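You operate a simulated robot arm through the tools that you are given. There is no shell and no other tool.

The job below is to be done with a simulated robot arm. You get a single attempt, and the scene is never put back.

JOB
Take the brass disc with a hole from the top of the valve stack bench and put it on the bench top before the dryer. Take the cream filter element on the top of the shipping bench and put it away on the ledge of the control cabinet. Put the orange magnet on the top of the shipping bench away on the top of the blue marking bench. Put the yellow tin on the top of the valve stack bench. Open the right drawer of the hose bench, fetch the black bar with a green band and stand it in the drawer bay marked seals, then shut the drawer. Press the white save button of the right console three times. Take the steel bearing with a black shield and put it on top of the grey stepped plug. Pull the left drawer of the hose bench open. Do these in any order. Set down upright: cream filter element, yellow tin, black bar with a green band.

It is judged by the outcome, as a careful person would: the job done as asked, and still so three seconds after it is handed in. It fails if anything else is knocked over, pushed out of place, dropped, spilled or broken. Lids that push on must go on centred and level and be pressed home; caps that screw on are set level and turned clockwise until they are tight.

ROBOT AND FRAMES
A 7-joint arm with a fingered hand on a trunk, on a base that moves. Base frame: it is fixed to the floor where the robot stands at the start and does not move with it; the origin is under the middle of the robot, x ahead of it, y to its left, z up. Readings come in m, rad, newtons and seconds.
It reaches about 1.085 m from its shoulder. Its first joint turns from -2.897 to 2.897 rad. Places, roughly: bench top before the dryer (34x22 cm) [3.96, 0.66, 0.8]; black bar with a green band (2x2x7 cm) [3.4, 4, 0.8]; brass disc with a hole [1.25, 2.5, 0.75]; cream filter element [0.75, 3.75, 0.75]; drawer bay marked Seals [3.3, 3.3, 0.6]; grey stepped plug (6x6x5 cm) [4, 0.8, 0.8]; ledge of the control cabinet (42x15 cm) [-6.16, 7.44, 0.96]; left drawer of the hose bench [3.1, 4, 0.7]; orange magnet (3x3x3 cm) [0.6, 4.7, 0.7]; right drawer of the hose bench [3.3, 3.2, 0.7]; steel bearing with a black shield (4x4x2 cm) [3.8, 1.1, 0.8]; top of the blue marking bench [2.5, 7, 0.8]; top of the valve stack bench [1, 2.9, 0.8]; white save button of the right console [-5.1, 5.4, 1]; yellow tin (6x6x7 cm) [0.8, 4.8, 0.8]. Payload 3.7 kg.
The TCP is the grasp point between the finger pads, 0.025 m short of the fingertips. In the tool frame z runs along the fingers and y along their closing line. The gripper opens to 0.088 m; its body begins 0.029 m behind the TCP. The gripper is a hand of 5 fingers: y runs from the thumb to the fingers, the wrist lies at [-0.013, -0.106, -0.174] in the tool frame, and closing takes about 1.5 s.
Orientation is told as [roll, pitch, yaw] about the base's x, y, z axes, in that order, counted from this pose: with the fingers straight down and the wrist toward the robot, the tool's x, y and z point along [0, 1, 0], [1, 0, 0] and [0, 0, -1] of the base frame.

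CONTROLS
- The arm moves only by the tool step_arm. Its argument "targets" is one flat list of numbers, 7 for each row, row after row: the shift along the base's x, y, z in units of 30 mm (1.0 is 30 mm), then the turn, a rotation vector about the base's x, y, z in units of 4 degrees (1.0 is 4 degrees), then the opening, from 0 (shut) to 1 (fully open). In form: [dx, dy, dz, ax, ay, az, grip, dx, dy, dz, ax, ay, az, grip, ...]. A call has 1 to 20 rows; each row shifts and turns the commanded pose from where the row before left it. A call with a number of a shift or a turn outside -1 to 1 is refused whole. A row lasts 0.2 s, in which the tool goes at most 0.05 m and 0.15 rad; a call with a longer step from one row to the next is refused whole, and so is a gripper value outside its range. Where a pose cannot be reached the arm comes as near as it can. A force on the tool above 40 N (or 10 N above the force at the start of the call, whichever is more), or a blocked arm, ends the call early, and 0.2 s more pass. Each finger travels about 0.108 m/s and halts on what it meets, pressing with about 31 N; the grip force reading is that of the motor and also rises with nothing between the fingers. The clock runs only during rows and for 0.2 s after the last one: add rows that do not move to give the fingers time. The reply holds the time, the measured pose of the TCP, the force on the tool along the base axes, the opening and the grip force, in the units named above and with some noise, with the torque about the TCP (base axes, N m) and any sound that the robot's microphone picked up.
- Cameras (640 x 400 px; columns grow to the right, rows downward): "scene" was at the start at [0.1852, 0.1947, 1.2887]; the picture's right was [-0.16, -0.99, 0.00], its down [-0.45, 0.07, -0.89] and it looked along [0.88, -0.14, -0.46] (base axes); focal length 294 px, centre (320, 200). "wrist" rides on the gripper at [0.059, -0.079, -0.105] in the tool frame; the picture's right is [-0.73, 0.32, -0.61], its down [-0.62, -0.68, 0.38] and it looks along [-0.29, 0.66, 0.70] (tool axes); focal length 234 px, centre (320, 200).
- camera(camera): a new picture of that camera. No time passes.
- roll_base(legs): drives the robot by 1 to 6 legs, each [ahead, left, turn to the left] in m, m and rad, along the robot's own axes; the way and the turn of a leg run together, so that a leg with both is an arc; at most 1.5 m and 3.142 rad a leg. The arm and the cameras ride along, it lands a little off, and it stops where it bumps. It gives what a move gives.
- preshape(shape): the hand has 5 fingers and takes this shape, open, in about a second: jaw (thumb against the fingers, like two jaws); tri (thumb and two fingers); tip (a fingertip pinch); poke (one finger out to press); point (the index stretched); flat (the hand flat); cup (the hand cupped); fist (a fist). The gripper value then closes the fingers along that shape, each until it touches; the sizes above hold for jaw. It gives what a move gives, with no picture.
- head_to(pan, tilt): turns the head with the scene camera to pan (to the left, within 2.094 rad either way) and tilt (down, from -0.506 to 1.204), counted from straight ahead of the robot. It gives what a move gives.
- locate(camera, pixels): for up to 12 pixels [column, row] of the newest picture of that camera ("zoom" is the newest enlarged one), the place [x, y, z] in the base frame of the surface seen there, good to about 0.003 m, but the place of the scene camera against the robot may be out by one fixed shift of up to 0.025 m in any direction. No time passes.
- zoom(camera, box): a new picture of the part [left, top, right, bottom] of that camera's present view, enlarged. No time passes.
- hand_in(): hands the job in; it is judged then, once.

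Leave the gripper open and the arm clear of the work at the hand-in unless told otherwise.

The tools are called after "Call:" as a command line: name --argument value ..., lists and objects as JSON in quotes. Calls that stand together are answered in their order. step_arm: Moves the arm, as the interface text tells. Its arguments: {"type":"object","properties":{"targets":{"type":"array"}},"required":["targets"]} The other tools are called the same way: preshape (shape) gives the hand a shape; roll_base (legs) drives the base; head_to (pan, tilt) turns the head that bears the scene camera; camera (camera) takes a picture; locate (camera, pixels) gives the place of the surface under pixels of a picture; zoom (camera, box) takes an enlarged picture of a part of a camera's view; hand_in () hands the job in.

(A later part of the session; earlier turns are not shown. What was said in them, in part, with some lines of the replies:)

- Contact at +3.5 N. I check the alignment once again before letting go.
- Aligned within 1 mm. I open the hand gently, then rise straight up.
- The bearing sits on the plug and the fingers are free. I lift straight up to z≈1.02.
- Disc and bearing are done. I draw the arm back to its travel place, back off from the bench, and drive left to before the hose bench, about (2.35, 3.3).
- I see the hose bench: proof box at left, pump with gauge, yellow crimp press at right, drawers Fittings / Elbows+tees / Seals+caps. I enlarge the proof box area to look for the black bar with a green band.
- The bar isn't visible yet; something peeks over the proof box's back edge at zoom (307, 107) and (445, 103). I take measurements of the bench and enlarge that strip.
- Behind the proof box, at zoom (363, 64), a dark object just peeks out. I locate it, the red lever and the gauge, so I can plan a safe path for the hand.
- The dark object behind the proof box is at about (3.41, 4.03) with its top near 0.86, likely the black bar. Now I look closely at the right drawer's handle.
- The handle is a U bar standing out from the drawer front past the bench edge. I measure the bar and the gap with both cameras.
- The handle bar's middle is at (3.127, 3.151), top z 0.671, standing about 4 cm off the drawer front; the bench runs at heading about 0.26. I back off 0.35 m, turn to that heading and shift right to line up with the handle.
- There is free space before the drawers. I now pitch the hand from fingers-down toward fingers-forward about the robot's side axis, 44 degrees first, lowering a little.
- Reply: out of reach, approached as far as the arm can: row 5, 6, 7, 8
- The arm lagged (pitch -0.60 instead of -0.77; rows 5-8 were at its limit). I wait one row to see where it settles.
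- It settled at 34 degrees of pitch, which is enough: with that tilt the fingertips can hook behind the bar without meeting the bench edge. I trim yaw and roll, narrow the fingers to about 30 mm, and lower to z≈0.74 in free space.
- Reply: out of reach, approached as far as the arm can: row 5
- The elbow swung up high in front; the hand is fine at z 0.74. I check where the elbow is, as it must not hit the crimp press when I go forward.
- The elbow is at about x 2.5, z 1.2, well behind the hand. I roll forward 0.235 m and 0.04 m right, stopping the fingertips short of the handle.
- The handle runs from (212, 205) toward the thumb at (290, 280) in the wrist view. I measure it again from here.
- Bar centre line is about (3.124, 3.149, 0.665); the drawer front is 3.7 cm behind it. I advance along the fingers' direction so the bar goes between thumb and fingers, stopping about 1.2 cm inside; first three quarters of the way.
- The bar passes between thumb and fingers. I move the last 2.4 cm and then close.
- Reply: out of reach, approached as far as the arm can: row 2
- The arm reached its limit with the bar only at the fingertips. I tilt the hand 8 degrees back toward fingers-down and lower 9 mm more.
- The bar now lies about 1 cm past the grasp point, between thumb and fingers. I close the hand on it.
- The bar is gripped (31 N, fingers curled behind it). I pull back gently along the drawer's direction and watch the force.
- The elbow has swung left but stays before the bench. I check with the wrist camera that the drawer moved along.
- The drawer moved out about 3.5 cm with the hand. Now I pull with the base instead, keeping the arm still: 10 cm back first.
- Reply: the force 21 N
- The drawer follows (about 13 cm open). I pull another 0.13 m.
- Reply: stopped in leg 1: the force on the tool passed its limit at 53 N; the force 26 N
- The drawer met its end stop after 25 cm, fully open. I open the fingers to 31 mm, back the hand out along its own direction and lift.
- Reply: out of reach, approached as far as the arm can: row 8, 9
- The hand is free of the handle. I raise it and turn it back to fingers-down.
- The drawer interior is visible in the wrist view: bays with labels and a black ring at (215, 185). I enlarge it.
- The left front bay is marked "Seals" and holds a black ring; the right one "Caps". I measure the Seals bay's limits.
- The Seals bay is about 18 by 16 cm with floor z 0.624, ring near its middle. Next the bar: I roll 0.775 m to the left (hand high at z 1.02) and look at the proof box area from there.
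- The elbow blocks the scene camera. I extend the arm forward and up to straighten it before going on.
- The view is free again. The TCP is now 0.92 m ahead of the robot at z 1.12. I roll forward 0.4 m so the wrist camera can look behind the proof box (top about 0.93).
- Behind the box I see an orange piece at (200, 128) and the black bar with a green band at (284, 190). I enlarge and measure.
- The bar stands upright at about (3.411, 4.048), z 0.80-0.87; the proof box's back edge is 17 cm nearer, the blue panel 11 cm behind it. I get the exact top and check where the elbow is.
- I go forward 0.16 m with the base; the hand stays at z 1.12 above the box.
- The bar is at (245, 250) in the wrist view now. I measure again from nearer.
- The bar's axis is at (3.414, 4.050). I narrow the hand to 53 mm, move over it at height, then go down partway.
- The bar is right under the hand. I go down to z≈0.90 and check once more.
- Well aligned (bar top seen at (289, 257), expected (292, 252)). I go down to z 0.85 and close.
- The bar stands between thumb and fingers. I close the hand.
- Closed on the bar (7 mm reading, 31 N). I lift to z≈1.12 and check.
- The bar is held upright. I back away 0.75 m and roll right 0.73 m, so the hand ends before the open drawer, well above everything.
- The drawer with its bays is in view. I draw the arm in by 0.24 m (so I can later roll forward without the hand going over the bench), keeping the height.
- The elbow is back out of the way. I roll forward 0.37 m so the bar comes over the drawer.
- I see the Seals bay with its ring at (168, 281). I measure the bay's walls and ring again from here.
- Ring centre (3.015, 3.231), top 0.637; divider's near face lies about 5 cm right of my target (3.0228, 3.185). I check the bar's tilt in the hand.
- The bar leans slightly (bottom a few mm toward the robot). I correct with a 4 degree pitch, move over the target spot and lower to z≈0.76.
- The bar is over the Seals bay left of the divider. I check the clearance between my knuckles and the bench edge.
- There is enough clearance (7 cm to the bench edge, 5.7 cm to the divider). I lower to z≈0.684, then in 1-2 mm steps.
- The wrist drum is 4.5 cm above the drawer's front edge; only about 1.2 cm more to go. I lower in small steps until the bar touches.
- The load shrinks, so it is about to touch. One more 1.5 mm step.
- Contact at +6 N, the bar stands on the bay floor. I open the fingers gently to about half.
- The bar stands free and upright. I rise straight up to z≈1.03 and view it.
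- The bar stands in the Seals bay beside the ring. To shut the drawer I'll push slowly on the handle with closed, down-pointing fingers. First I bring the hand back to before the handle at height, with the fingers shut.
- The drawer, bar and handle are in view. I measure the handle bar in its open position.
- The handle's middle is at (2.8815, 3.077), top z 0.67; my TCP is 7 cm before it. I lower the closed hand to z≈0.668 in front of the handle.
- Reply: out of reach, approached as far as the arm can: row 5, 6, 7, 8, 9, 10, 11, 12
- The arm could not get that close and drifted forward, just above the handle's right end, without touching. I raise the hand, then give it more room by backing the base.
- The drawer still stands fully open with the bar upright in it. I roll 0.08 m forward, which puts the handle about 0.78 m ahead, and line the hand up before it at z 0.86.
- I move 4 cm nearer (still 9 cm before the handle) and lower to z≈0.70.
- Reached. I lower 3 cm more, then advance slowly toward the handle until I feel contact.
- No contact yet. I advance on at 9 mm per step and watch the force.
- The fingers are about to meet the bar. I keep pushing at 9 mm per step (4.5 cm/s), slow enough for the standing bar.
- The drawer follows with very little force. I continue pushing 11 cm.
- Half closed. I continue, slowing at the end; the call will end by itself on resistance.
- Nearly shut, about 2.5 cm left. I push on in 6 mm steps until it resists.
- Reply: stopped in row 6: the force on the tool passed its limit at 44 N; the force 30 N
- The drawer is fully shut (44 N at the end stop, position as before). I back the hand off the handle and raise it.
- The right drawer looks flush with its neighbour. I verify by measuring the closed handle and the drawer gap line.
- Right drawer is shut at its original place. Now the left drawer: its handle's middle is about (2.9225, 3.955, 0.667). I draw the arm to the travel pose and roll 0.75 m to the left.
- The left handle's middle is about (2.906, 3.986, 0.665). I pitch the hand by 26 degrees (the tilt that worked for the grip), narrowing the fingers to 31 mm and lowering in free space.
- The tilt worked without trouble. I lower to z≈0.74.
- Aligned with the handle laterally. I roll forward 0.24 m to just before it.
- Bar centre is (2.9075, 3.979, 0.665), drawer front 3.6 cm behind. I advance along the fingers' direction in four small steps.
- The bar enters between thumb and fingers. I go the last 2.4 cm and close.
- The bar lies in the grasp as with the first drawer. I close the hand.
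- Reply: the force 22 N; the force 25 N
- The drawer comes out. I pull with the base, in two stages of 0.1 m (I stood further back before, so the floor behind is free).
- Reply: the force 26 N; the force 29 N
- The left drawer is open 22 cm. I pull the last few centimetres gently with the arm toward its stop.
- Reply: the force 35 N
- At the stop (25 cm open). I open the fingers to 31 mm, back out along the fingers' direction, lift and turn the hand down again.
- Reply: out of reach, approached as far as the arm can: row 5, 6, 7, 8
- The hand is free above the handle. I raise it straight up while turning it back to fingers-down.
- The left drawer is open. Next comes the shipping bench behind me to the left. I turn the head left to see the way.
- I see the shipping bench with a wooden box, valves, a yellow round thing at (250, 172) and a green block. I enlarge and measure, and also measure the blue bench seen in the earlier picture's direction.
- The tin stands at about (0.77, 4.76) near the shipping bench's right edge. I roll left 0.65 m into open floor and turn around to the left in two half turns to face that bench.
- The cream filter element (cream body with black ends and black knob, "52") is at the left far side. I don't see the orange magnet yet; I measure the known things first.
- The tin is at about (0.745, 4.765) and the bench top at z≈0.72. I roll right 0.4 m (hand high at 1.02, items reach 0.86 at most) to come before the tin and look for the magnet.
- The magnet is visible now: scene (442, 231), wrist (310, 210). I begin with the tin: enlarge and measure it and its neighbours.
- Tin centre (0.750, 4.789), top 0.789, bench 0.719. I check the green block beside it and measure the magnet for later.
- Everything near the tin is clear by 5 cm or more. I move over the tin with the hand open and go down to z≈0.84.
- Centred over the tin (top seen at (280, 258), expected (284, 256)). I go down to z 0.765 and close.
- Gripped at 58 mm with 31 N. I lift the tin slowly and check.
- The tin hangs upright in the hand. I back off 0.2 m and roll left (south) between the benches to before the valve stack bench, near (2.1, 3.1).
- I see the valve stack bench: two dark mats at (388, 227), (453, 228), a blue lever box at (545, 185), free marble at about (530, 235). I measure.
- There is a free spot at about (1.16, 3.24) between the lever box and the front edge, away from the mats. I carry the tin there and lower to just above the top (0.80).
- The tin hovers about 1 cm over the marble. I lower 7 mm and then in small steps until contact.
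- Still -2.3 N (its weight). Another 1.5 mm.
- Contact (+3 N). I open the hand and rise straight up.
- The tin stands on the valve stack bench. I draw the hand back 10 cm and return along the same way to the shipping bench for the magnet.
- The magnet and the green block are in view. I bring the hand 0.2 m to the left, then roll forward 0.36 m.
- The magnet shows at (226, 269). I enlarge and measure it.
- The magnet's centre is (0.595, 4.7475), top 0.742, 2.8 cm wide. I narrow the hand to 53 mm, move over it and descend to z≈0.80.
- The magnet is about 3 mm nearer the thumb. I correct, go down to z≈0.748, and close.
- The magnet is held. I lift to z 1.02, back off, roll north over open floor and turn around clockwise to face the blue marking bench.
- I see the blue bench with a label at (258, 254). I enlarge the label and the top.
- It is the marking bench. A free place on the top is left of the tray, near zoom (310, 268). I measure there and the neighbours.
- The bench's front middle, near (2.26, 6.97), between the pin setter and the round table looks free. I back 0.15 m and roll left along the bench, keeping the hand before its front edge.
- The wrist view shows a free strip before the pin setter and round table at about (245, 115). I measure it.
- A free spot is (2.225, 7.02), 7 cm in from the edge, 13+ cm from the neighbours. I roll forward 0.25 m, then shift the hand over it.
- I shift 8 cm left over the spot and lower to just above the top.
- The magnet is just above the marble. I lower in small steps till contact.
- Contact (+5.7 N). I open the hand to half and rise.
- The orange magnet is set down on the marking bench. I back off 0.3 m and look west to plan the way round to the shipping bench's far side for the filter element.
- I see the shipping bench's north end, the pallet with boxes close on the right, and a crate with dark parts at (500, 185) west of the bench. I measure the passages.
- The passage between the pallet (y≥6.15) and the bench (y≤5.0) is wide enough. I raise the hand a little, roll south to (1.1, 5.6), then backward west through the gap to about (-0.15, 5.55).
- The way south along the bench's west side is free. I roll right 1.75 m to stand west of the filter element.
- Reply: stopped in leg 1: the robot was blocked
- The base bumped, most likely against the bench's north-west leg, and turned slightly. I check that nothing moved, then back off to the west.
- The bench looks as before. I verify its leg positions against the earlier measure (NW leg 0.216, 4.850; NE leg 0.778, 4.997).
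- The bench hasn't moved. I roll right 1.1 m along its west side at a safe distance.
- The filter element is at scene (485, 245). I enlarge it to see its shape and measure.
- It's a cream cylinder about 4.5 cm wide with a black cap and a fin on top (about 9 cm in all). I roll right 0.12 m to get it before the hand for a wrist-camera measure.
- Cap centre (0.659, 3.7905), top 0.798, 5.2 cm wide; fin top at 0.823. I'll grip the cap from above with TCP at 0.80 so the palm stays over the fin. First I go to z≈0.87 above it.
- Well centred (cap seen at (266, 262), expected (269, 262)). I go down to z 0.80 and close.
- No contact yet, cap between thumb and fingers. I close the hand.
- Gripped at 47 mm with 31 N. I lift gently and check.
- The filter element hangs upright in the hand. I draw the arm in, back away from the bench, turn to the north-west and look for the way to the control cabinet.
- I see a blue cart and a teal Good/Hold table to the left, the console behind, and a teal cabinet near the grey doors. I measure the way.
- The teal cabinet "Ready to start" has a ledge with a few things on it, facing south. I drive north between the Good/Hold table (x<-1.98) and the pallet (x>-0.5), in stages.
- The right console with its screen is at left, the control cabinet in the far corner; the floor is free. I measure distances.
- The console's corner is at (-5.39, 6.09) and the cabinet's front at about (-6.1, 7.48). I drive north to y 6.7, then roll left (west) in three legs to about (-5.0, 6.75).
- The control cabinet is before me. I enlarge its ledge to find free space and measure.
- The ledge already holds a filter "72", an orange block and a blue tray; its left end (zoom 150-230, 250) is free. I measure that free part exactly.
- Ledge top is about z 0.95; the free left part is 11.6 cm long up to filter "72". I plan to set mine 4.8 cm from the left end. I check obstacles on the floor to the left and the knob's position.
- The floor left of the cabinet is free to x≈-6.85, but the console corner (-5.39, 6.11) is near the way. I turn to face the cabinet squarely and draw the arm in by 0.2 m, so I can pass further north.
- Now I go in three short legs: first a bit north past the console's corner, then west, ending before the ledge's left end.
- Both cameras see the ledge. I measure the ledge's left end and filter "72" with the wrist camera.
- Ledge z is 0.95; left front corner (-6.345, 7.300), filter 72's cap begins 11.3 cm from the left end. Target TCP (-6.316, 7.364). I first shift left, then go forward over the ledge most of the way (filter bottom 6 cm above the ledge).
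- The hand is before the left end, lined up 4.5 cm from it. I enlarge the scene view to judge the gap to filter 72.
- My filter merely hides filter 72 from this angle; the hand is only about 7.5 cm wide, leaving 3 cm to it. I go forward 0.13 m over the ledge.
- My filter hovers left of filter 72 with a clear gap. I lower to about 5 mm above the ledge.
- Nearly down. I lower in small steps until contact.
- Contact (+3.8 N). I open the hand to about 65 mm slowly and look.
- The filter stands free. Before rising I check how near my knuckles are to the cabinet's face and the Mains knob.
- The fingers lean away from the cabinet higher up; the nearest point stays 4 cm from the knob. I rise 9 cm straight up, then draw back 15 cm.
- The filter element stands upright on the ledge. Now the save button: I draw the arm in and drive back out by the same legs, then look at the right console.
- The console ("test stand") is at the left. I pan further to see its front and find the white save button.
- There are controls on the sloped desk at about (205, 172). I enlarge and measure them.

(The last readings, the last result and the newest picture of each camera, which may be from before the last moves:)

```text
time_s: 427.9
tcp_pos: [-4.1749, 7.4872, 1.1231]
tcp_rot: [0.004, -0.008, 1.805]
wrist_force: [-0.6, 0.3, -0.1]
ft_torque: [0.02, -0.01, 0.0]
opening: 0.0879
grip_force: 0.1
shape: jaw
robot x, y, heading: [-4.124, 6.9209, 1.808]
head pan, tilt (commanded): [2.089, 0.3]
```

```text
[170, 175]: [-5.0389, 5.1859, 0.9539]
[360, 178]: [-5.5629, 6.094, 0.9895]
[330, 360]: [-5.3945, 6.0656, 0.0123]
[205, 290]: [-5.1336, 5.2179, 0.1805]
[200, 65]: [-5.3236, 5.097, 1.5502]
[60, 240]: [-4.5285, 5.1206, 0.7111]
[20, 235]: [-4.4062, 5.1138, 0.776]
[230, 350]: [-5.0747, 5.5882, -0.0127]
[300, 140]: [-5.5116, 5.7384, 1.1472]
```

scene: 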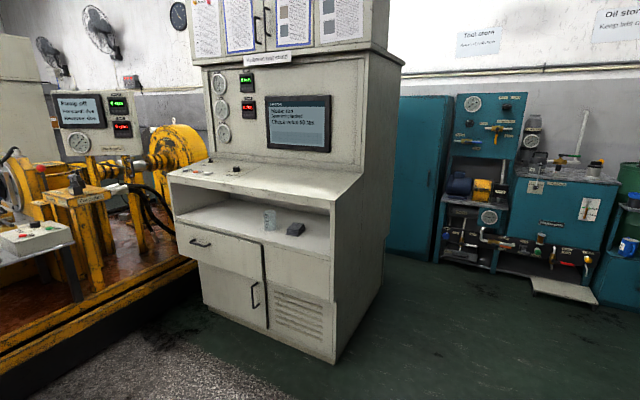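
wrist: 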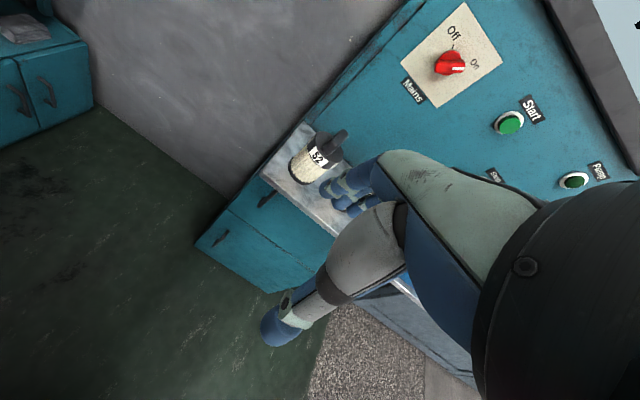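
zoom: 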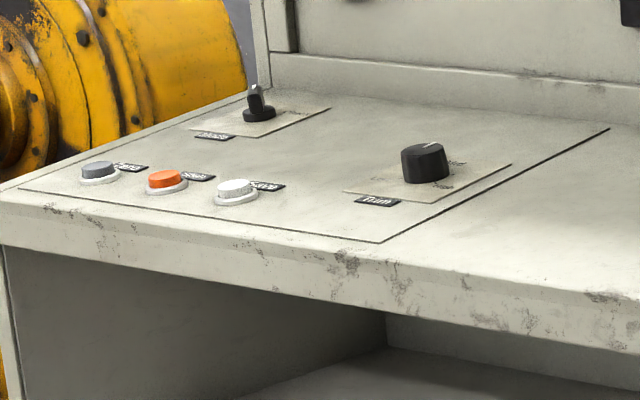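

The white button labelled "Save" is the third (zoom (237, 190)), right of a grey and an orange one, 7 cm apart. I turn left toward the console and roll nearer, staying clear of the yellow machine's table.

Call:
locate --camera "zoom" --pixels '[[236, 186], [236, 200], [165, 180], [168, 190], [100, 168], [425, 160], [260, 100], [300, 215], [220, 250], [350, 275]]'

Call:
roll_base --legs '[[0.0, 0.0, 1.875], [0.7, 0.66, 0.0]]'

Call:
head_to --pan 0.0 --tilt 0.45

Call:
camera --camera "scene"

Call:
camera --camera "wrist"

```text
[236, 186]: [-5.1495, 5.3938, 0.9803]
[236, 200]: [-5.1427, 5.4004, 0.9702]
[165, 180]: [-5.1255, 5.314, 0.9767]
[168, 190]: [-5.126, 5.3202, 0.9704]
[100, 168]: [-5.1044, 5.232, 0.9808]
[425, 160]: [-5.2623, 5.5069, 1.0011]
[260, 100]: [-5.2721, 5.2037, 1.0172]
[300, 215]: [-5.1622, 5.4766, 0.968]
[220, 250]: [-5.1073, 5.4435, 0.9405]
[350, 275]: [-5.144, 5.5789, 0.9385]
```

```text
time_s: 437.4
tcp_pos: [-4.8853, 5.7672, 1.1224]
tcp_rot: [0.005, -0.007, -2.592]
wrist_force: [-0.5, 0.3, 0.3]
ft_torque: [0.02, 0.02, -0.05]
opening: 0.0875
grip_force: 0.0
shape: jaw
robot x, y, heading: [-4.3627, 5.9931, -2.59]
head pan, tilt (commanded): [2.089, 0.3]
```

```text
time_s: 439.4
tcp_pos: [-4.8857, 5.7679, 1.1217]
tcp_rot: [0.004, -0.007, -2.591]
wrist_force: [0.7, -0.5, 1.2]
ft_torque: [-0.02, -0.02, 0.0]
opening: 0.0877
grip_force: 0.2
shape: jaw
robot x, y, heading: [-4.3625, 5.991, -2.59]
head pan, tilt (commanded): [0.0, 0.45]
```

```text
taken
```

scene: 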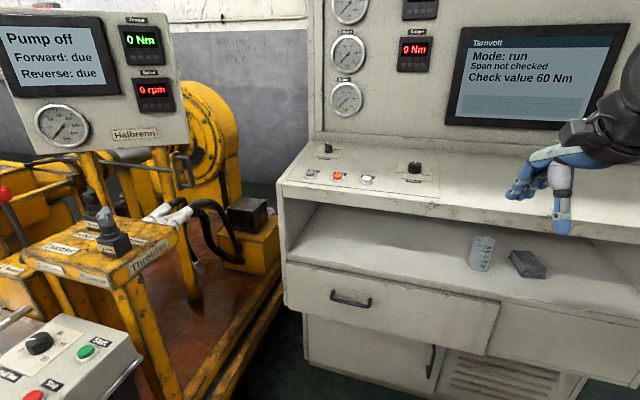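

```text
taken
```

wrist: 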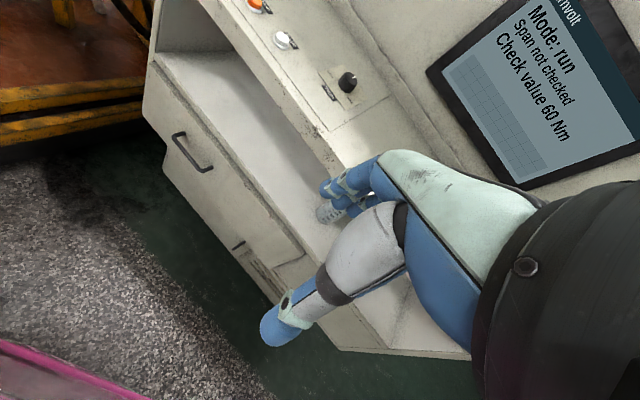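

I zoom in on the button labels to be sure which is "Save".

Call:
zoom --camera "scene" --box '[290, 130, 450, 210]'

Call:
zoom --camera "wrist" --box '[220, 0, 380, 110]'

```text
4.00 times, centred on (370, 170) of scene
```

zoom: 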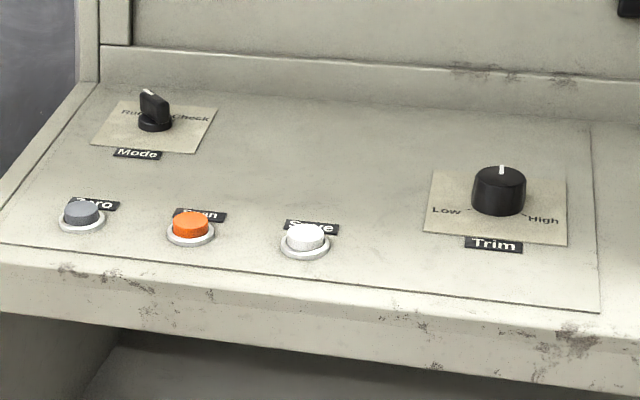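

```text
3.64 times, centred on (300, 55) of wrist
```

zoom: 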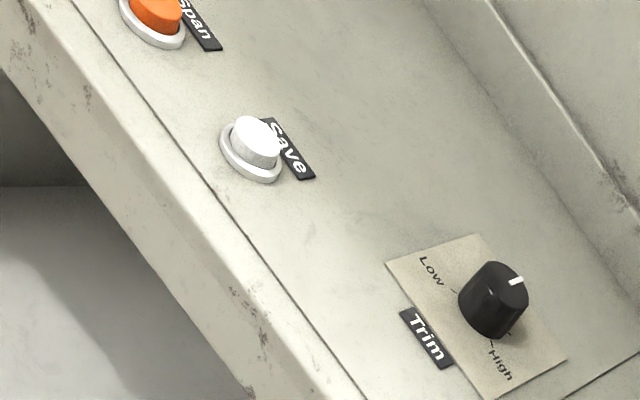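

The white button is "Save". I measure its top and the desk around with the wrist camera.

Call:
locate --camera "zoom" --pixels '[[255, 135], [238, 130], [272, 140], [252, 122], [258, 160], [250, 175], [225, 155], [210, 180], [310, 110], [490, 285], [160, 15], [180, 120]]'

```text
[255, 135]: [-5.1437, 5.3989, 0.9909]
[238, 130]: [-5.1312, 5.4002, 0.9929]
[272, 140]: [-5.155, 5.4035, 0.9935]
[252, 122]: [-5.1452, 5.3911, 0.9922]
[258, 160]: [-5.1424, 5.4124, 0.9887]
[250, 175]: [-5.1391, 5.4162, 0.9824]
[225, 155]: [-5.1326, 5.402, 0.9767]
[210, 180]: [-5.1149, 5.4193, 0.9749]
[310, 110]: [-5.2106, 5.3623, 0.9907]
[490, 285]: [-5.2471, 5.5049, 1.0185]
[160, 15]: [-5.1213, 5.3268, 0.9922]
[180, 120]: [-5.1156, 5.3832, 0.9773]
```

Button top centre (-5.144, 5.400), z 0.992; the desk there is at about 0.978. I now give the hand the poke shape and look where the fingertip is.

Call:
preshape --shape "poke"

Call:
camera --camera "wrist"

Call:
zoom --camera "scene" --box '[470, 90, 640, 260]'

```text
time_s: 440.3
tcp_pos: [-4.8856, 5.7685, 1.1232]
tcp_rot: [0.005, -0.007, -2.593]
wrist_force: [-0.6, 0.3, -0.2]
ft_torque: [0.01, -0.02, 0.0]
opening: 0.0
grip_force: 0.0
shape: poke
robot x, y, heading: [-4.362, 5.9942, -2.59]
head pan, tilt (commanded): [0.0, 0.45]
```

```text
taken
```

wrist: 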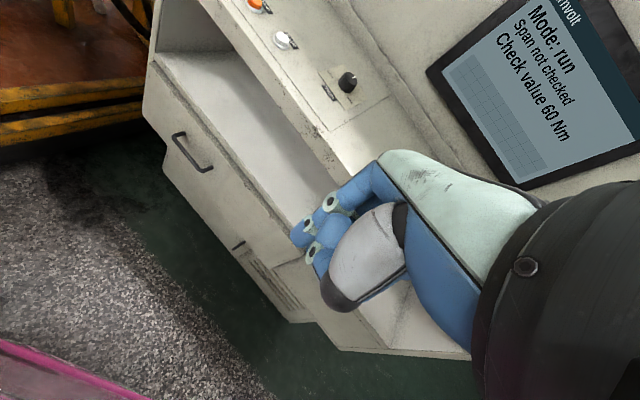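

```text
2.35 times, centred on (555, 175) of scene
```

zoom: 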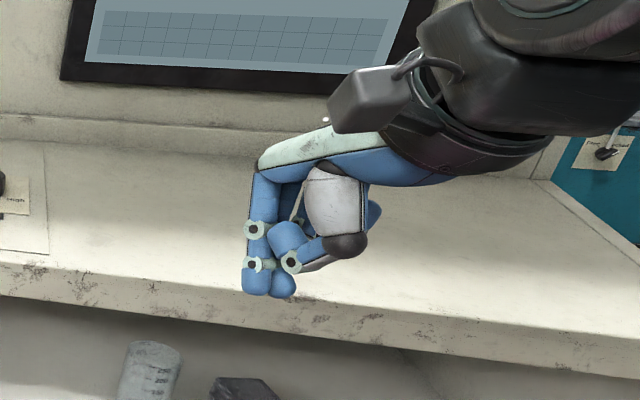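

Call:
zoom --camera "wrist" --box '[260, 170, 400, 320]'

Call:
locate --camera "zoom" --pixels '[[110, 170], [95, 155], [130, 200], [150, 220], [100, 180], [85, 175], [190, 110], [140, 140], [170, 240]]'

Call:
zoom --camera "scene" --box '[520, 150, 600, 230]'

Call:
locate --camera "zoom" --pixels '[[230, 330], [300, 335], [230, 360], [300, 355], [240, 300], [310, 290], [270, 345], [300, 200]]'

```text
2.67 times, centred on (330, 245) of wrist
```

zoom: 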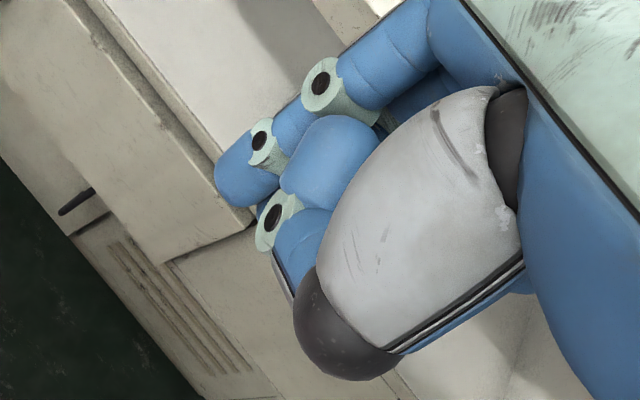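

```text
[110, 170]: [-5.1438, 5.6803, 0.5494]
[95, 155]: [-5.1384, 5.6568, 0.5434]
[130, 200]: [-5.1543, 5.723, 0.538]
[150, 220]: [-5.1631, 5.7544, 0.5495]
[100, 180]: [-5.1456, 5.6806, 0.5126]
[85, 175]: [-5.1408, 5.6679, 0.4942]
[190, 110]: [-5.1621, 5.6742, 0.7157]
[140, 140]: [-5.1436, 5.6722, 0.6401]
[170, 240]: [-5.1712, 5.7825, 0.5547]
```

```text
5.00 times, centred on (560, 190) of scene
```

zoom: 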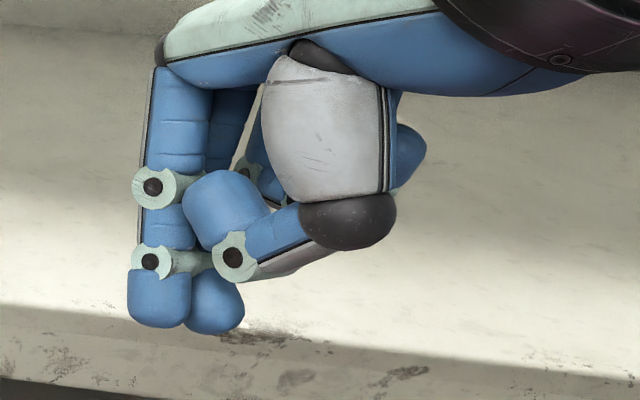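

```text
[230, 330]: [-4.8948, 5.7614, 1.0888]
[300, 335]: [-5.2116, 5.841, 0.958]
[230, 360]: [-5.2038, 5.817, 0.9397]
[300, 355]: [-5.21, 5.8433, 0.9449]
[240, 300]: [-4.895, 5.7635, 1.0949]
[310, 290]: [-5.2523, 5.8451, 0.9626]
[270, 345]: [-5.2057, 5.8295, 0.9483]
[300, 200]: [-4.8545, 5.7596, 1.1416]
```

I locate the lowest fingertip in both views.

Call:
locate --camera "zoom" --pixels '[[160, 290], [160, 318], [140, 300], [180, 300], [215, 320], [215, 295], [195, 310], [160, 200], [235, 260]]'

Call:
locate --camera "wrist" --pixels '[[302, 237], [297, 235], [294, 238], [300, 242], [307, 230], [312, 252], [330, 240], [318, 225]]'

```text
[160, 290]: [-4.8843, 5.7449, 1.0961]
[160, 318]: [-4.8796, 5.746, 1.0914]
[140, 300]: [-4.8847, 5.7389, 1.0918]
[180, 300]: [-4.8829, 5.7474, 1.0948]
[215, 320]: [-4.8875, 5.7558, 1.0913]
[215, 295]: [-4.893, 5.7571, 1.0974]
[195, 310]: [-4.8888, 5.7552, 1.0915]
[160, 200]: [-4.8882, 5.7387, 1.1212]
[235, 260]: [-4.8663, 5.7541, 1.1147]
```

```text
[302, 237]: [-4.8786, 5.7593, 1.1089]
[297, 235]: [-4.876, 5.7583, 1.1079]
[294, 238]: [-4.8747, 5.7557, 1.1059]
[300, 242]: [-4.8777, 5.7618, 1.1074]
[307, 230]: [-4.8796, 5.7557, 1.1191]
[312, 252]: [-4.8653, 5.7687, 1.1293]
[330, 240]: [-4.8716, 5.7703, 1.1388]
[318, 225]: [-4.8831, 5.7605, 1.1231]
```

In poke shape the fingertip lies straight under the TCP, about 24 mm below it. I roll forward 0.12 m, then bring the fingertip over the save button at height.

Call:
roll_base --legs '[[0.12, 0.0, 0.0]]'

Call:
camera --camera "wrist"

Call:
zoom --camera "wrist" --box '[200, 60, 360, 200]'

```text
time_s: 441.6
tcp_pos: [-4.9914, 5.7023, 1.1227]
tcp_rot: [0.006, -0.005, -2.592]
wrist_force: [0.4, -0.2, -0.3]
ft_torque: [0.01, 0.03, 0.0]
opening: 0.0
grip_force: 0.0
shape: poke
robot x, y, heading: [-4.4683, 5.9278, -2.592]
head pan, tilt (commanded): [0.0, 0.45]
```

```text
taken
```

wrist: 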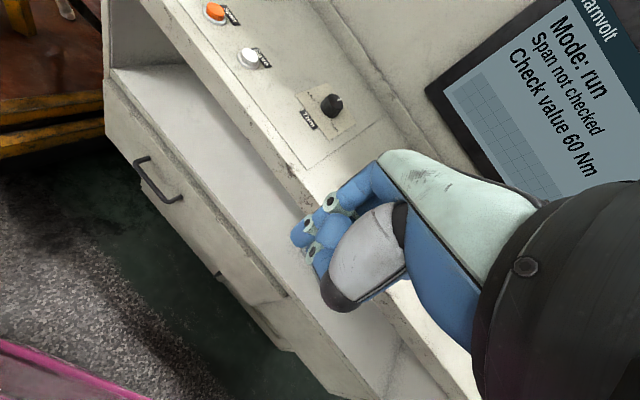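

```text
2.86 times, centred on (280, 130) of wrist
```

zoom: 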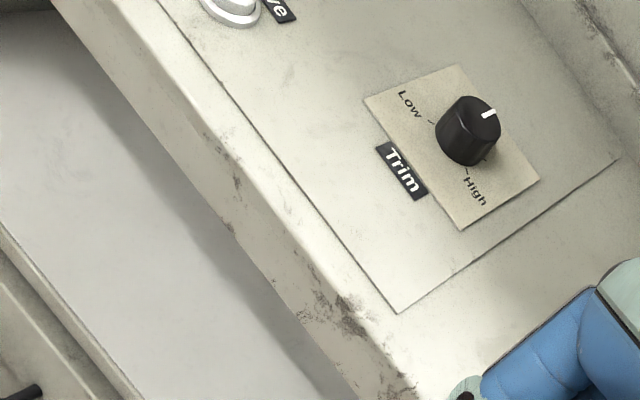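

I move at height toward the button: 16 cm west and 30 cm south.

Call:
step_arm --targets '[-0.479, -0.918, 0, 0, 0, 0, 0, -0.479, -0.918, 0, 0, 0, 0, 0, -0.479, -0.918, 0, 0, 0, 0, 0, -0.479, -0.918, 0, 0, 0, 0, 0, -0.479, -0.918, 0, 0, 0, 0, 0, -0.479, -0.918, 0, 0, 0, 0, 0, -0.479, -0.918, 0, 0, 0, 0, 0, -0.479, -0.918, 0, 0, 0, 0, 0, -0.479, -0.918, 0, 0, 0, 0, 0, -0.479, -0.918, 0, 0, 0, 0, 0, -0.479, -0.918, 0, 0, 0, 0, 0, 0, 0, 0, 0, 0, 0, 0]'

Call:
camera --camera "wrist"

Call:
camera --camera "scene"

```text
time_s: 444.2
tcp_pos: [-5.1506, 5.3985, 1.1228]
tcp_rot: [0.007, -0.007, -2.592]
wrist_force: [0.0, -0.1, -0.4]
ft_torque: [0.01, 0.02, 0.02]
opening: 0.0
grip_force: 31.4
shape: jaw
robot x, y, heading: [-4.4654, 5.924, -2.589]
head pan, tilt (commanded): [0.0, 0.45]
```

```text
taken
```

wrist: 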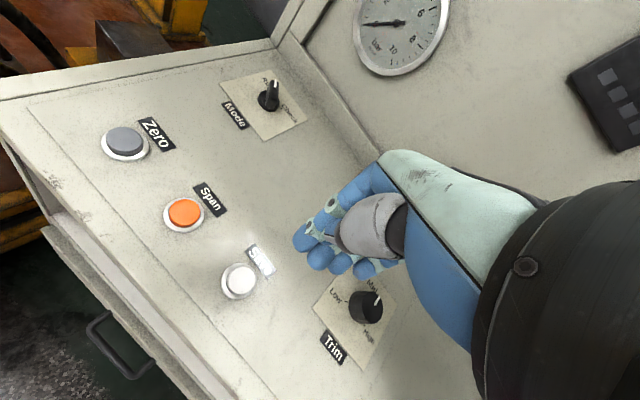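

```text
taken
```

scene: 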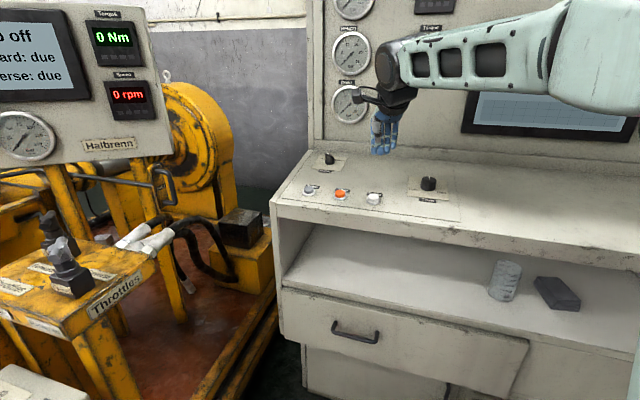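

Sending opening 0 changed the hand back to a closed jaw. I take the poke shape again here (10 cm above the desk) and will send opening 1 from now on.

Call:
preshape --shape "poke"

Call:
camera --camera "wrist"

Call:
zoom --camera "scene" --box '[330, 80, 450, 220]'

```text
time_s: 445.1
tcp_pos: [-5.1499, 5.3987, 1.124]
tcp_rot: [0.005, -0.007, -2.591]
wrist_force: [-0.4, -0.2, -0.8]
ft_torque: [0.03, -0.01, -0.02]
opening: 0.0
grip_force: 0.0
shape: poke
robot x, y, heading: [-4.4645, 5.928, -2.591]
head pan, tilt (commanded): [0.0, 0.45]
```

```text
taken
```

wrist: 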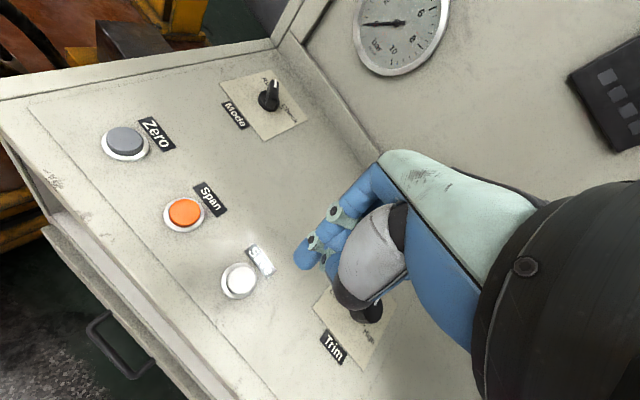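

```text
2.86 times, centred on (390, 150) of scene
```

zoom: 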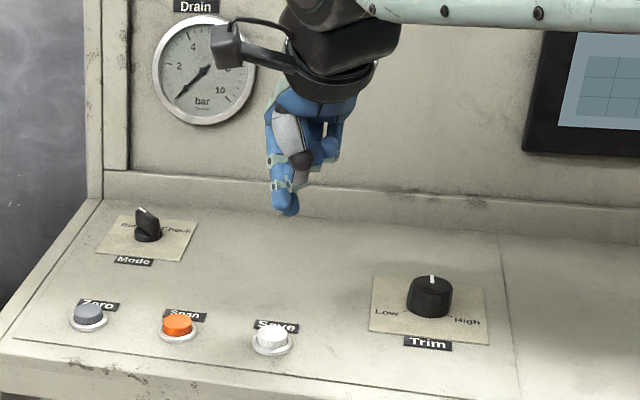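

Now a single finger points down. I measure the button and the fingertip with the wrist camera.

Call:
locate --camera "wrist" --pixels '[[240, 279], [232, 280], [249, 279], [240, 271], [240, 288], [303, 258], [298, 256], [305, 265], [297, 262], [312, 250], [184, 212], [220, 300]]'

Call:
zoom --camera "wrist" --box '[210, 200, 370, 320]'

```text
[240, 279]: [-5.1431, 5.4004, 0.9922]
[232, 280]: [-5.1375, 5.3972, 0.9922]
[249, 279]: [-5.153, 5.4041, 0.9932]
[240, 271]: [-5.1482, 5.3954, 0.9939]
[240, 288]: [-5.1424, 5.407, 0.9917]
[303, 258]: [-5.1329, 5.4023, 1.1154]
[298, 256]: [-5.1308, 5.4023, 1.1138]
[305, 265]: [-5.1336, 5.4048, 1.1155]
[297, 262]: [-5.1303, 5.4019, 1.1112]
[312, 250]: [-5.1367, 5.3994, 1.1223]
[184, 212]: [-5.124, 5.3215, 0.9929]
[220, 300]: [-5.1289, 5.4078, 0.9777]
```

```text
3.33 times, centred on (290, 260) of wrist
```

zoom: 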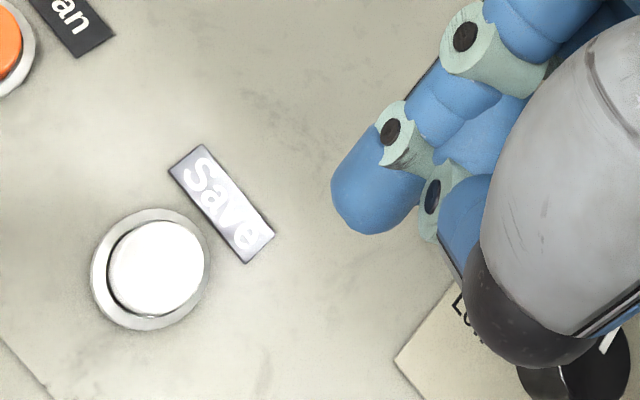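

The fingertip sits about 13 mm nearer the robot than the TCP. I shift by (-9, -2) mm and lower to about 2.5 cm above the button, keeping opening 1.

Call:
step_arm --targets '[-0.3, -0.07, -0.6, 0, 0, 0, 1, 0, 0, -1, 0, 0, 0, 1, 0, 0, -1, 0, 0, 0, 1, 0, 0, 0, 0, 0, 0, 1]'

Call:
camera --camera "wrist"

Call:
zoom --camera "scene" --box '[330, 110, 430, 220]'

```text
time_s: 446.1
tcp_pos: [-5.1609, 5.3955, 1.0468]
tcp_rot: [0.004, -0.006, -2.593]
wrist_force: [0.7, -0.4, 0.1]
ft_torque: [0.0, -0.03, 0.0]
opening: 0.0
grip_force: 0.0
shape: poke
robot x, y, heading: [-4.4701, 5.9248, -2.591]
head pan, tilt (commanded): [0.0, 0.45]
```

```text
taken
```

wrist: 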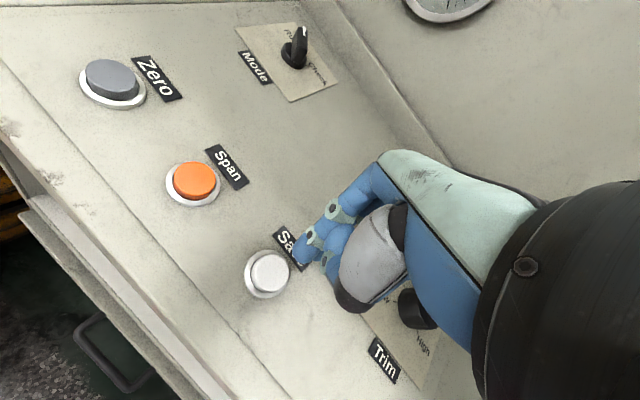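

```text
3.64 times, centred on (380, 165) of scene
```

zoom: 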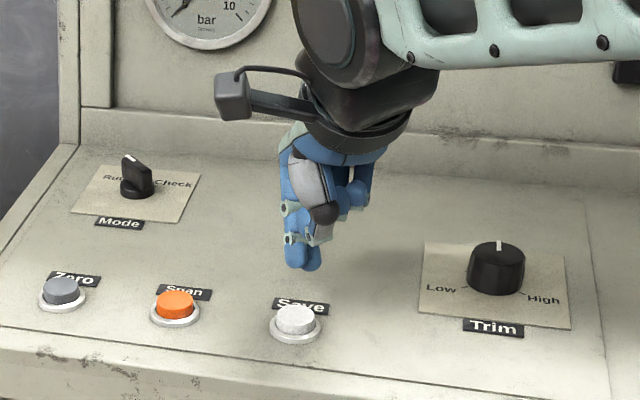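

The shape holds. I measure fingertip and button again in both views for the final alignment.

Call:
locate --camera "zoom" --pixels '[[303, 262], [295, 255], [312, 260], [303, 245], [296, 312], [285, 312], [308, 312], [296, 302], [296, 325]]'

Call:
locate --camera "wrist" --pixels '[[303, 258], [298, 256], [297, 262], [270, 270], [260, 272], [280, 268], [268, 258], [272, 285]]'

```text
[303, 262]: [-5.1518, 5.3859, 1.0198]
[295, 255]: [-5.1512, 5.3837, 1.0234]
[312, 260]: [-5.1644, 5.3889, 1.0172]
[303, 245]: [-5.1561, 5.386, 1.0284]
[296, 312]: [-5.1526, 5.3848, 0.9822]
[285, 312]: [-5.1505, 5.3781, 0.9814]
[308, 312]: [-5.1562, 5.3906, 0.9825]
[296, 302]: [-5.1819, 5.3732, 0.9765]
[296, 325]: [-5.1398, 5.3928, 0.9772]
```

```text
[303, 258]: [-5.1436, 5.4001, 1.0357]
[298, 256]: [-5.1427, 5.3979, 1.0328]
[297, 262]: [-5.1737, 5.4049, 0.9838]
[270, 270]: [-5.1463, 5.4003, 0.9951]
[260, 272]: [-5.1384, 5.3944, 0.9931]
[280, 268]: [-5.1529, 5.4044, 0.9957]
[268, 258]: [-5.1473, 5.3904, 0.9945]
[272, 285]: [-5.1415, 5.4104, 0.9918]
```

Fingertip and button agree within about 3 mm. I shift 3 mm back and come down to just above the button.

Call:
step_arm --targets '[0.1, 0.02, -0.4, 0, 0, 0, 1, 0, 0, -0.3, 0, 0, 0, 1, 0, 0, 0, 0, 0, 0, 1]'

Call:
zoom --camera "scene" --box '[350, 140, 420, 210]'

Call:
zoom --camera "wrist" --box '[220, 200, 380, 320]'

```text
time_s: 446.9
tcp_pos: [-5.1547, 5.3979, 1.0229]
tcp_rot: [0.006, -0.006, -2.592]
wrist_force: [0.8, -0.1, -0.2]
ft_torque: [-0.02, 0.0, 0.03]
opening: 0.0002
grip_force: 0.1
shape: poke
robot x, y, heading: [-4.4696, 5.9241, -2.591]
head pan, tilt (commanded): [0.0, 0.45]
```

```text
5.71 times, centred on (385, 175) of scene
```

zoom: 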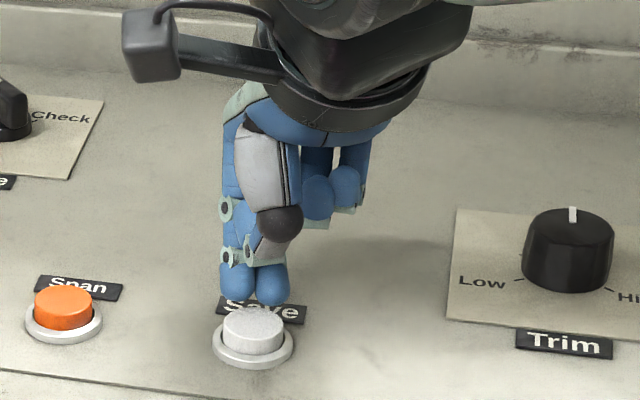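

```text
3.33 times, centred on (300, 260) of wrist
```

zoom: 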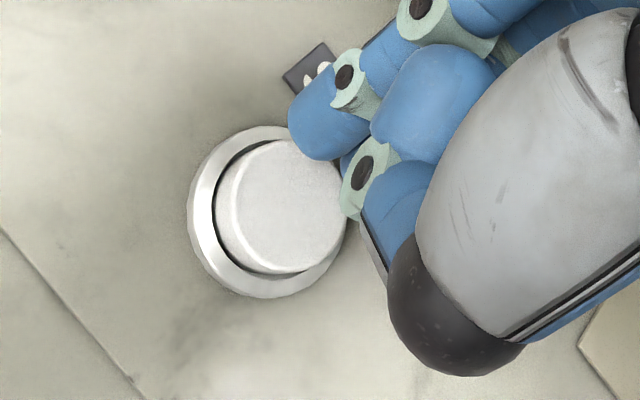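

From these close views the fingertip is really about 16 mm beyond the button (farther from the robot). I raise 6 mm and shift back by (+12, +10.5) mm.

Call:
step_arm --targets '[0, 0, 0.25, 0, 0, 0, 1, 0.4, 0.35, 0, 0, 0, 0, 1, 0, 0, 0, 0, 0, 0, 1]'

Call:
zoom --camera "scene" --box '[350, 140, 420, 210]'

Call:
zoom --camera "wrist" --box '[220, 200, 380, 320]'

```text
time_s: 447.7
tcp_pos: [-5.1433, 5.4092, 1.0303]
tcp_rot: [0.005, -0.007, -2.59]
wrist_force: [-0.4, 0.7, 0.0]
ft_torque: [0.0, 0.0, -0.02]
opening: 0.0001
grip_force: 0.0
shape: poke
robot x, y, heading: [-4.4682, 5.9288, -2.595]
head pan, tilt (commanded): [0.0, 0.45]
```

```text
5.71 times, centred on (385, 175) of scene
```

zoom: 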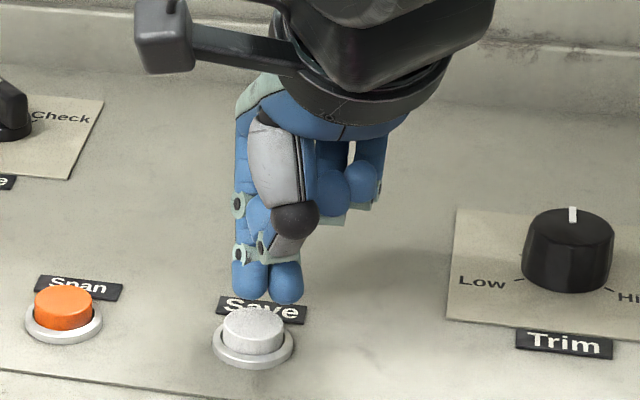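

```text
3.33 times, centred on (300, 260) of wrist
```

zoom: 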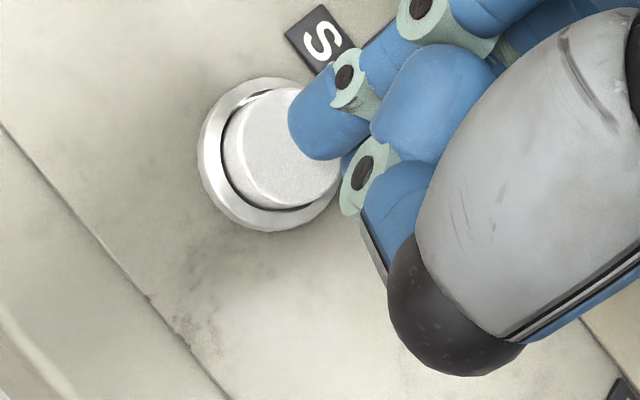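

Now the index tip is straight above the button. I shift 3 mm left and lower to the contact, watching the force and any sound.

Call:
step_arm --targets '[0.06, -0.09, -0.25, 0, 0, 0, 1, 0, 0, -0.1, 0, 0, 0, 1, 0, 0, 0, 0, 0, 0, 1]'

Call:
zoom --camera "scene" --box '[350, 140, 420, 210]'

```text
time_s: 448.5
tcp_pos: [-5.1419, 5.4062, 1.0203]
tcp_rot: [0.005, -0.008, -2.594]
wrist_force: [0.0, -1.0, 0.4]
ft_torque: [0.0, 0.0, 0.0]
opening: 0.0001
grip_force: 0.0
shape: poke
robot x, y, heading: [-4.4653, 5.9274, -2.593]
head pan, tilt (commanded): [0.0, 0.45]
```

```text
5.71 times, centred on (385, 175) of scene
```

zoom: 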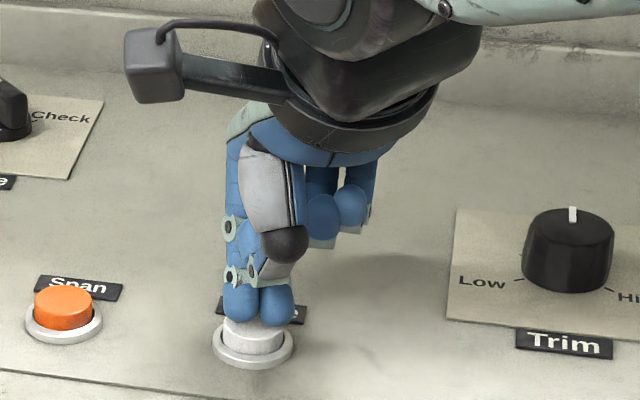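

The fingertip is at the button's top. First press: I push down in 1.5-3 mm steps.

Call:
step_arm --targets '[0, 0, -0.1, 0, 0, 0, 1, 0, 0, 0, 0, 0, 0, 1]'

```text
time_s: 449.1
tcp_pos: [-5.1425, 5.4067, 1.0171]
tcp_rot: [0.005, -0.007, -2.592]
wrist_force: [0.1, 0.3, 0.7]
ft_torque: [-0.02, -0.02, 0.01]
opening: 0.0002
grip_force: 0.0
shape: poke
robot x, y, heading: [-4.4663, 5.9287, -2.587]
head pan, tilt (commanded): [0.0, 0.45]
```

Call:
step_arm --targets '[0, 0, -0.07, 0, 0, 0, 1, 0, 0, 0, 0, 0, 0, 1]'

Call:
zoom --camera "scene" --box '[350, 140, 420, 210]'

```text
time_s: 449.7
tcp_pos: [-5.1415, 5.4053, 1.0157]
tcp_rot: [0.005, -0.007, -2.593]
wrist_force: [-0.4, 0.6, 2.0]
ft_torque: [0.06, 0.02, 0.0]
opening: 0.0
grip_force: 0.1
shape: poke
robot x, y, heading: [-4.4652, 5.9275, -2.59]
head pan, tilt (commanded): [0.0, 0.45]
heard: click
```

```text
5.71 times, centred on (385, 175) of scene
```

zoom: 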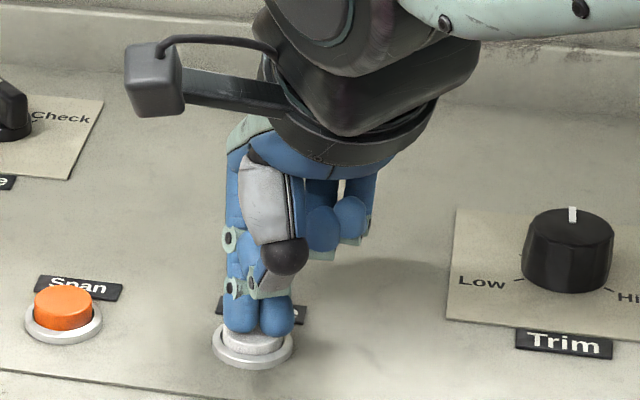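

One click was heard: first press counted. I raise 10 mm to let the button come back.

Call:
step_arm --targets '[0, 0, 0.35, 0, 0, 0, 1, 0, 0, 0, 0, 0, 0, 1, 0, 0, 0, 0, 0, 0, 1]'

Call:
zoom --camera "scene" --box '[350, 140, 420, 210]'

```text
time_s: 450.5
tcp_pos: [-5.142, 5.4066, 1.0262]
tcp_rot: [0.005, -0.007, -2.592]
wrist_force: [0.1, -0.4, -0.1]
ft_torque: [0.0, 0.0, -0.01]
opening: 0.0002
grip_force: 0.1
shape: poke
robot x, y, heading: [-4.4646, 5.9311, -2.591]
head pan, tilt (commanded): [0.0, 0.45]
```

```text
5.71 times, centred on (385, 175) of scene
```

zoom: 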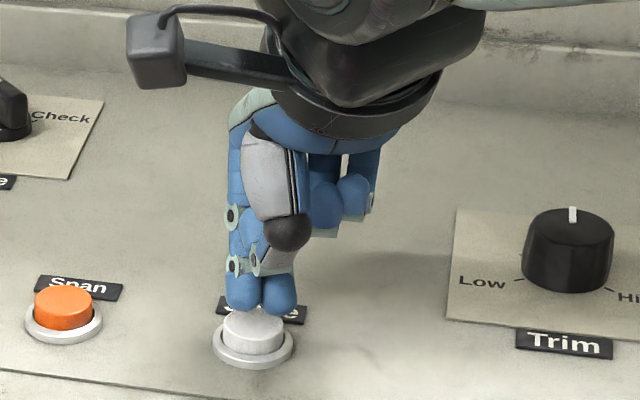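

The button is free again. Second press: down the same 10.5 mm, in two steps.

Call:
step_arm --targets '[0, 0, -0.2, 0, 0, 0, 1, 0, 0, -0.15, 0, 0, 0, 1, 0, 0, 0, 0, 0, 0, 1]'

```text
time_s: 451.3
tcp_pos: [-5.1413, 5.4066, 1.0152]
tcp_rot: [0.008, -0.01, -2.593]
wrist_force: [-0.4, -0.9, 3.1]
ft_torque: [0.03, 0.03, 0.02]
opening: 0.0
grip_force: 0.0
shape: poke
robot x, y, heading: [-4.469, 5.933, -2.591]
head pan, tilt (commanded): [0.0, 0.45]
heard: click
```

Second click heard. I raise again.

Call:
step_arm --targets '[0, 0, 0.35, 0, 0, 0, 1, 0, 0, 0, 0, 0, 0, 1, 0, 0, 0, 0, 0, 0, 1]'

```text
time_s: 452.1
tcp_pos: [-5.1424, 5.4065, 1.0254]
tcp_rot: [0.006, -0.007, -2.593]
wrist_force: [0.2, 0.1, -0.3]
ft_torque: [0.0, -0.01, -0.03]
opening: 0.0
grip_force: 0.1
shape: poke
robot x, y, heading: [-4.4657, 5.9321, -2.59]
head pan, tilt (commanded): [0.0, 0.45]
```

Third press, the same way.

Call:
step_arm --targets '[0, 0, -0.2, 0, 0, 0, 1, 0, 0, -0.15, 0, 0, 0, 1, 0, 0, 0, 0, 0, 0, 1]'

```text
time_s: 452.9
tcp_pos: [-5.1416, 5.4056, 1.016]
tcp_rot: [0.007, -0.008, -2.591]
wrist_force: [0.0, 0.3, 1.6]
ft_torque: [0.03, 0.0, 0.0]
opening: 0.0001
grip_force: 0.0
shape: poke
robot x, y, heading: [-4.466, 5.9269, -2.591]
head pan, tilt (commanded): [0.0, 0.45]
heard: click
```

Third click heard. I raise the hand straight up and draw it back from the console.

Call:
step_arm --targets '[0, 0, 0.4, 0, 0, 0, 1, 0, 0, 1, 0, 0, 0, 1, 0, 0, 1, 0, 0, 0, 1, 0, 0, 1, 0, 0, 0, 1, 0.479, 0.918, 0, 0, 0, 0, 1, 0.479, 0.918, 0, 0, 0, 0, 1, 0.479, 0.918, 0, 0, 0, 0, 1, 0.479, 0.918, 0, 0, 0, 0, 1, 0.479, 0.918, 0, 0, 0, 0, 1, 0.479, 0.918, 0, 0, 0, 0, 1, 0.479, 0.918, 0, 0, 0, 0, 1, 0.479, 0.918, 0, 0, 0, 0, 1, 0.479, 0.918, 0, 0, 0, 0, 1, 0.479, 0.918, 0, 0, 0, 0, 1, 0, 0, 0, 0, 0, 0, 1]'

Call:
camera --camera "scene"

Call:
zoom --camera "scene" --box '[290, 20, 640, 220]'

```text
time_s: 456.1
tcp_pos: [-4.9982, 5.681, 1.1173]
tcp_rot: [0.006, -0.007, -2.592]
wrist_force: [0.2, 0.0, 0.8]
ft_torque: [-0.03, -0.01, 0.0]
opening: 0.0
grip_force: 0.2
shape: poke
robot x, y, heading: [-4.4637, 5.9275, -2.589]
head pan, tilt (commanded): [0.0, 0.45]
```

```text
taken
```

scene: 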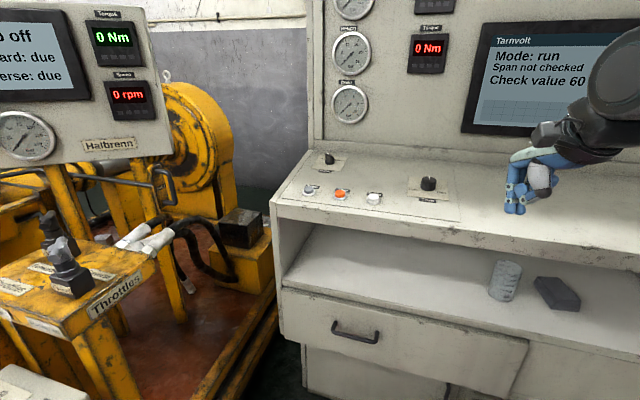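

```text
1.83 times, centred on (465, 120) of scene
```

zoom: 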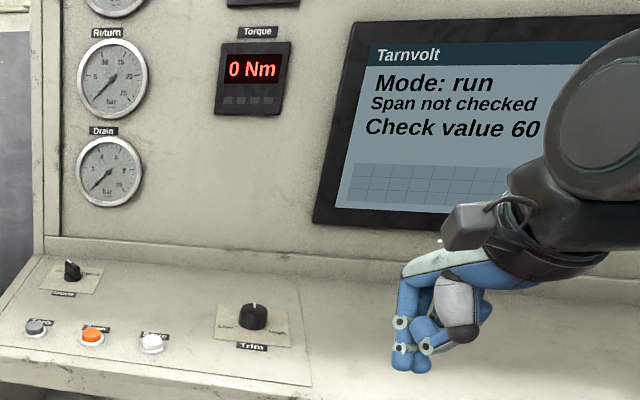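

Three clicks in all, and the console's other controls are unchanged. I back the robot off, then open the hand (jaw shape).

Call:
roll_base --legs '[[-0.4, 0.0, 0.0]]'

Call:
preshape --shape "jaw"

Call:
step_arm --targets '[0, 0, 0, 0, 0, 0, 1, 0, 0, 0, 0, 0, 0, 1, 0, 0, 0, 0, 0, 0, 1]'

Call:
head_to --pan -1.3 --tilt 0.25

Call:
camera --camera "scene"

```text
time_s: 458.6
tcp_pos: [-4.6567, 5.8893, 1.1175]
tcp_rot: [0.006, -0.005, -2.588]
wrist_force: [-0.3, -0.6, -0.6]
ft_torque: [-0.01, -0.02, 0.02]
opening: 0.0
grip_force: 0.0
shape: poke
robot x, y, heading: [-4.124, 6.1343, -2.589]
head pan, tilt (commanded): [0.0, 0.45]
```

```text
time_s: 459.5
tcp_pos: [-4.6569, 5.8904, 1.1176]
tcp_rot: [0.005, -0.006, -2.59]
wrist_force: [1.0, -0.1, 1.0]
ft_torque: [-0.02, -0.03, 0.01]
opening: 0.0878
grip_force: 0.0
shape: jaw
robot x, y, heading: [-4.1285, 6.1371, -2.59]
head pan, tilt (commanded): [0.0, 0.45]
```

```text
time_s: 460.3
tcp_pos: [-4.6561, 5.8893, 1.1159]
tcp_rot: [0.005, -0.007, -2.589]
wrist_force: [0.4, -0.6, 0.5]
ft_torque: [0.02, 0.0, 0.0]
opening: 0.088
grip_force: 0.1
shape: jaw
robot x, y, heading: [-4.1257, 6.1376, -2.584]
head pan, tilt (commanded): [0.0, 0.45]
```

```text
time_s: 461.8
tcp_pos: [-4.6561, 5.8902, 1.1169]
tcp_rot: [0.006, -0.008, -2.59]
wrist_force: [-0.1, 0.6, -0.5]
ft_torque: [0.04, 0.0, -0.02]
opening: 0.0879
grip_force: 0.1
shape: jaw
robot x, y, heading: [-4.1285, 6.1376, -2.587]
head pan, tilt (commanded): [-1.3, 0.25]
```

```text
taken
```

scene: 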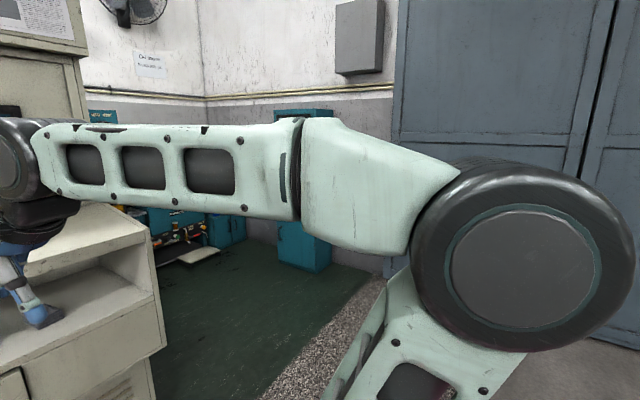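

Everything is done: disc before the dryer, bearing on the plug, bar standing in the Seals bay with that drawer shut, left drawer open, tin on the valve stack bench, magnet on the marking bench, filter on the cabinet's ledge, save pressed three times. The hand is open and clear, so I hand in.

Call:
hand_in

```text
The job is handed in.
```

I did all eight parts of the job and handed it in. The result of the judging was not shown to me.

- **Brass disc:** it lies on the bench top before the dryer, at about (3.96, 0.62).
- **Steel bearing with the black shield:** it sits on top of the grey stepped plug. I measured it within about 1 mm of centre before letting go.
- **Black bar with the green band:** it stands in the bay marked Seals in the right drawer of the hose bench, and that drawer is shut. I pushed it shut slowly but did not reopen it to check the bar is still upright.
- **Left drawer of the hose bench:** it is pulled open to its stop, about 25 cm.
- **Yellow tin:** it stands upright on top of the valve stack bench.
- **Orange magnet:** it is on top of the blue bench labelled "Marking".
- **Cream filter element:** it stands upright at the left end of the control cabinet ledge, beside the other filter marked 72.
- **White save button:** I pressed it three times and heard one click each time.

On the way to the filter element the base was blocked once, most likely by the north-west leg of the shipping bench. I measured the legs afterwards and they had not moved, and everything on that bench was still standing.

At the hand-in the gripper was open and the arm was clear of the work.
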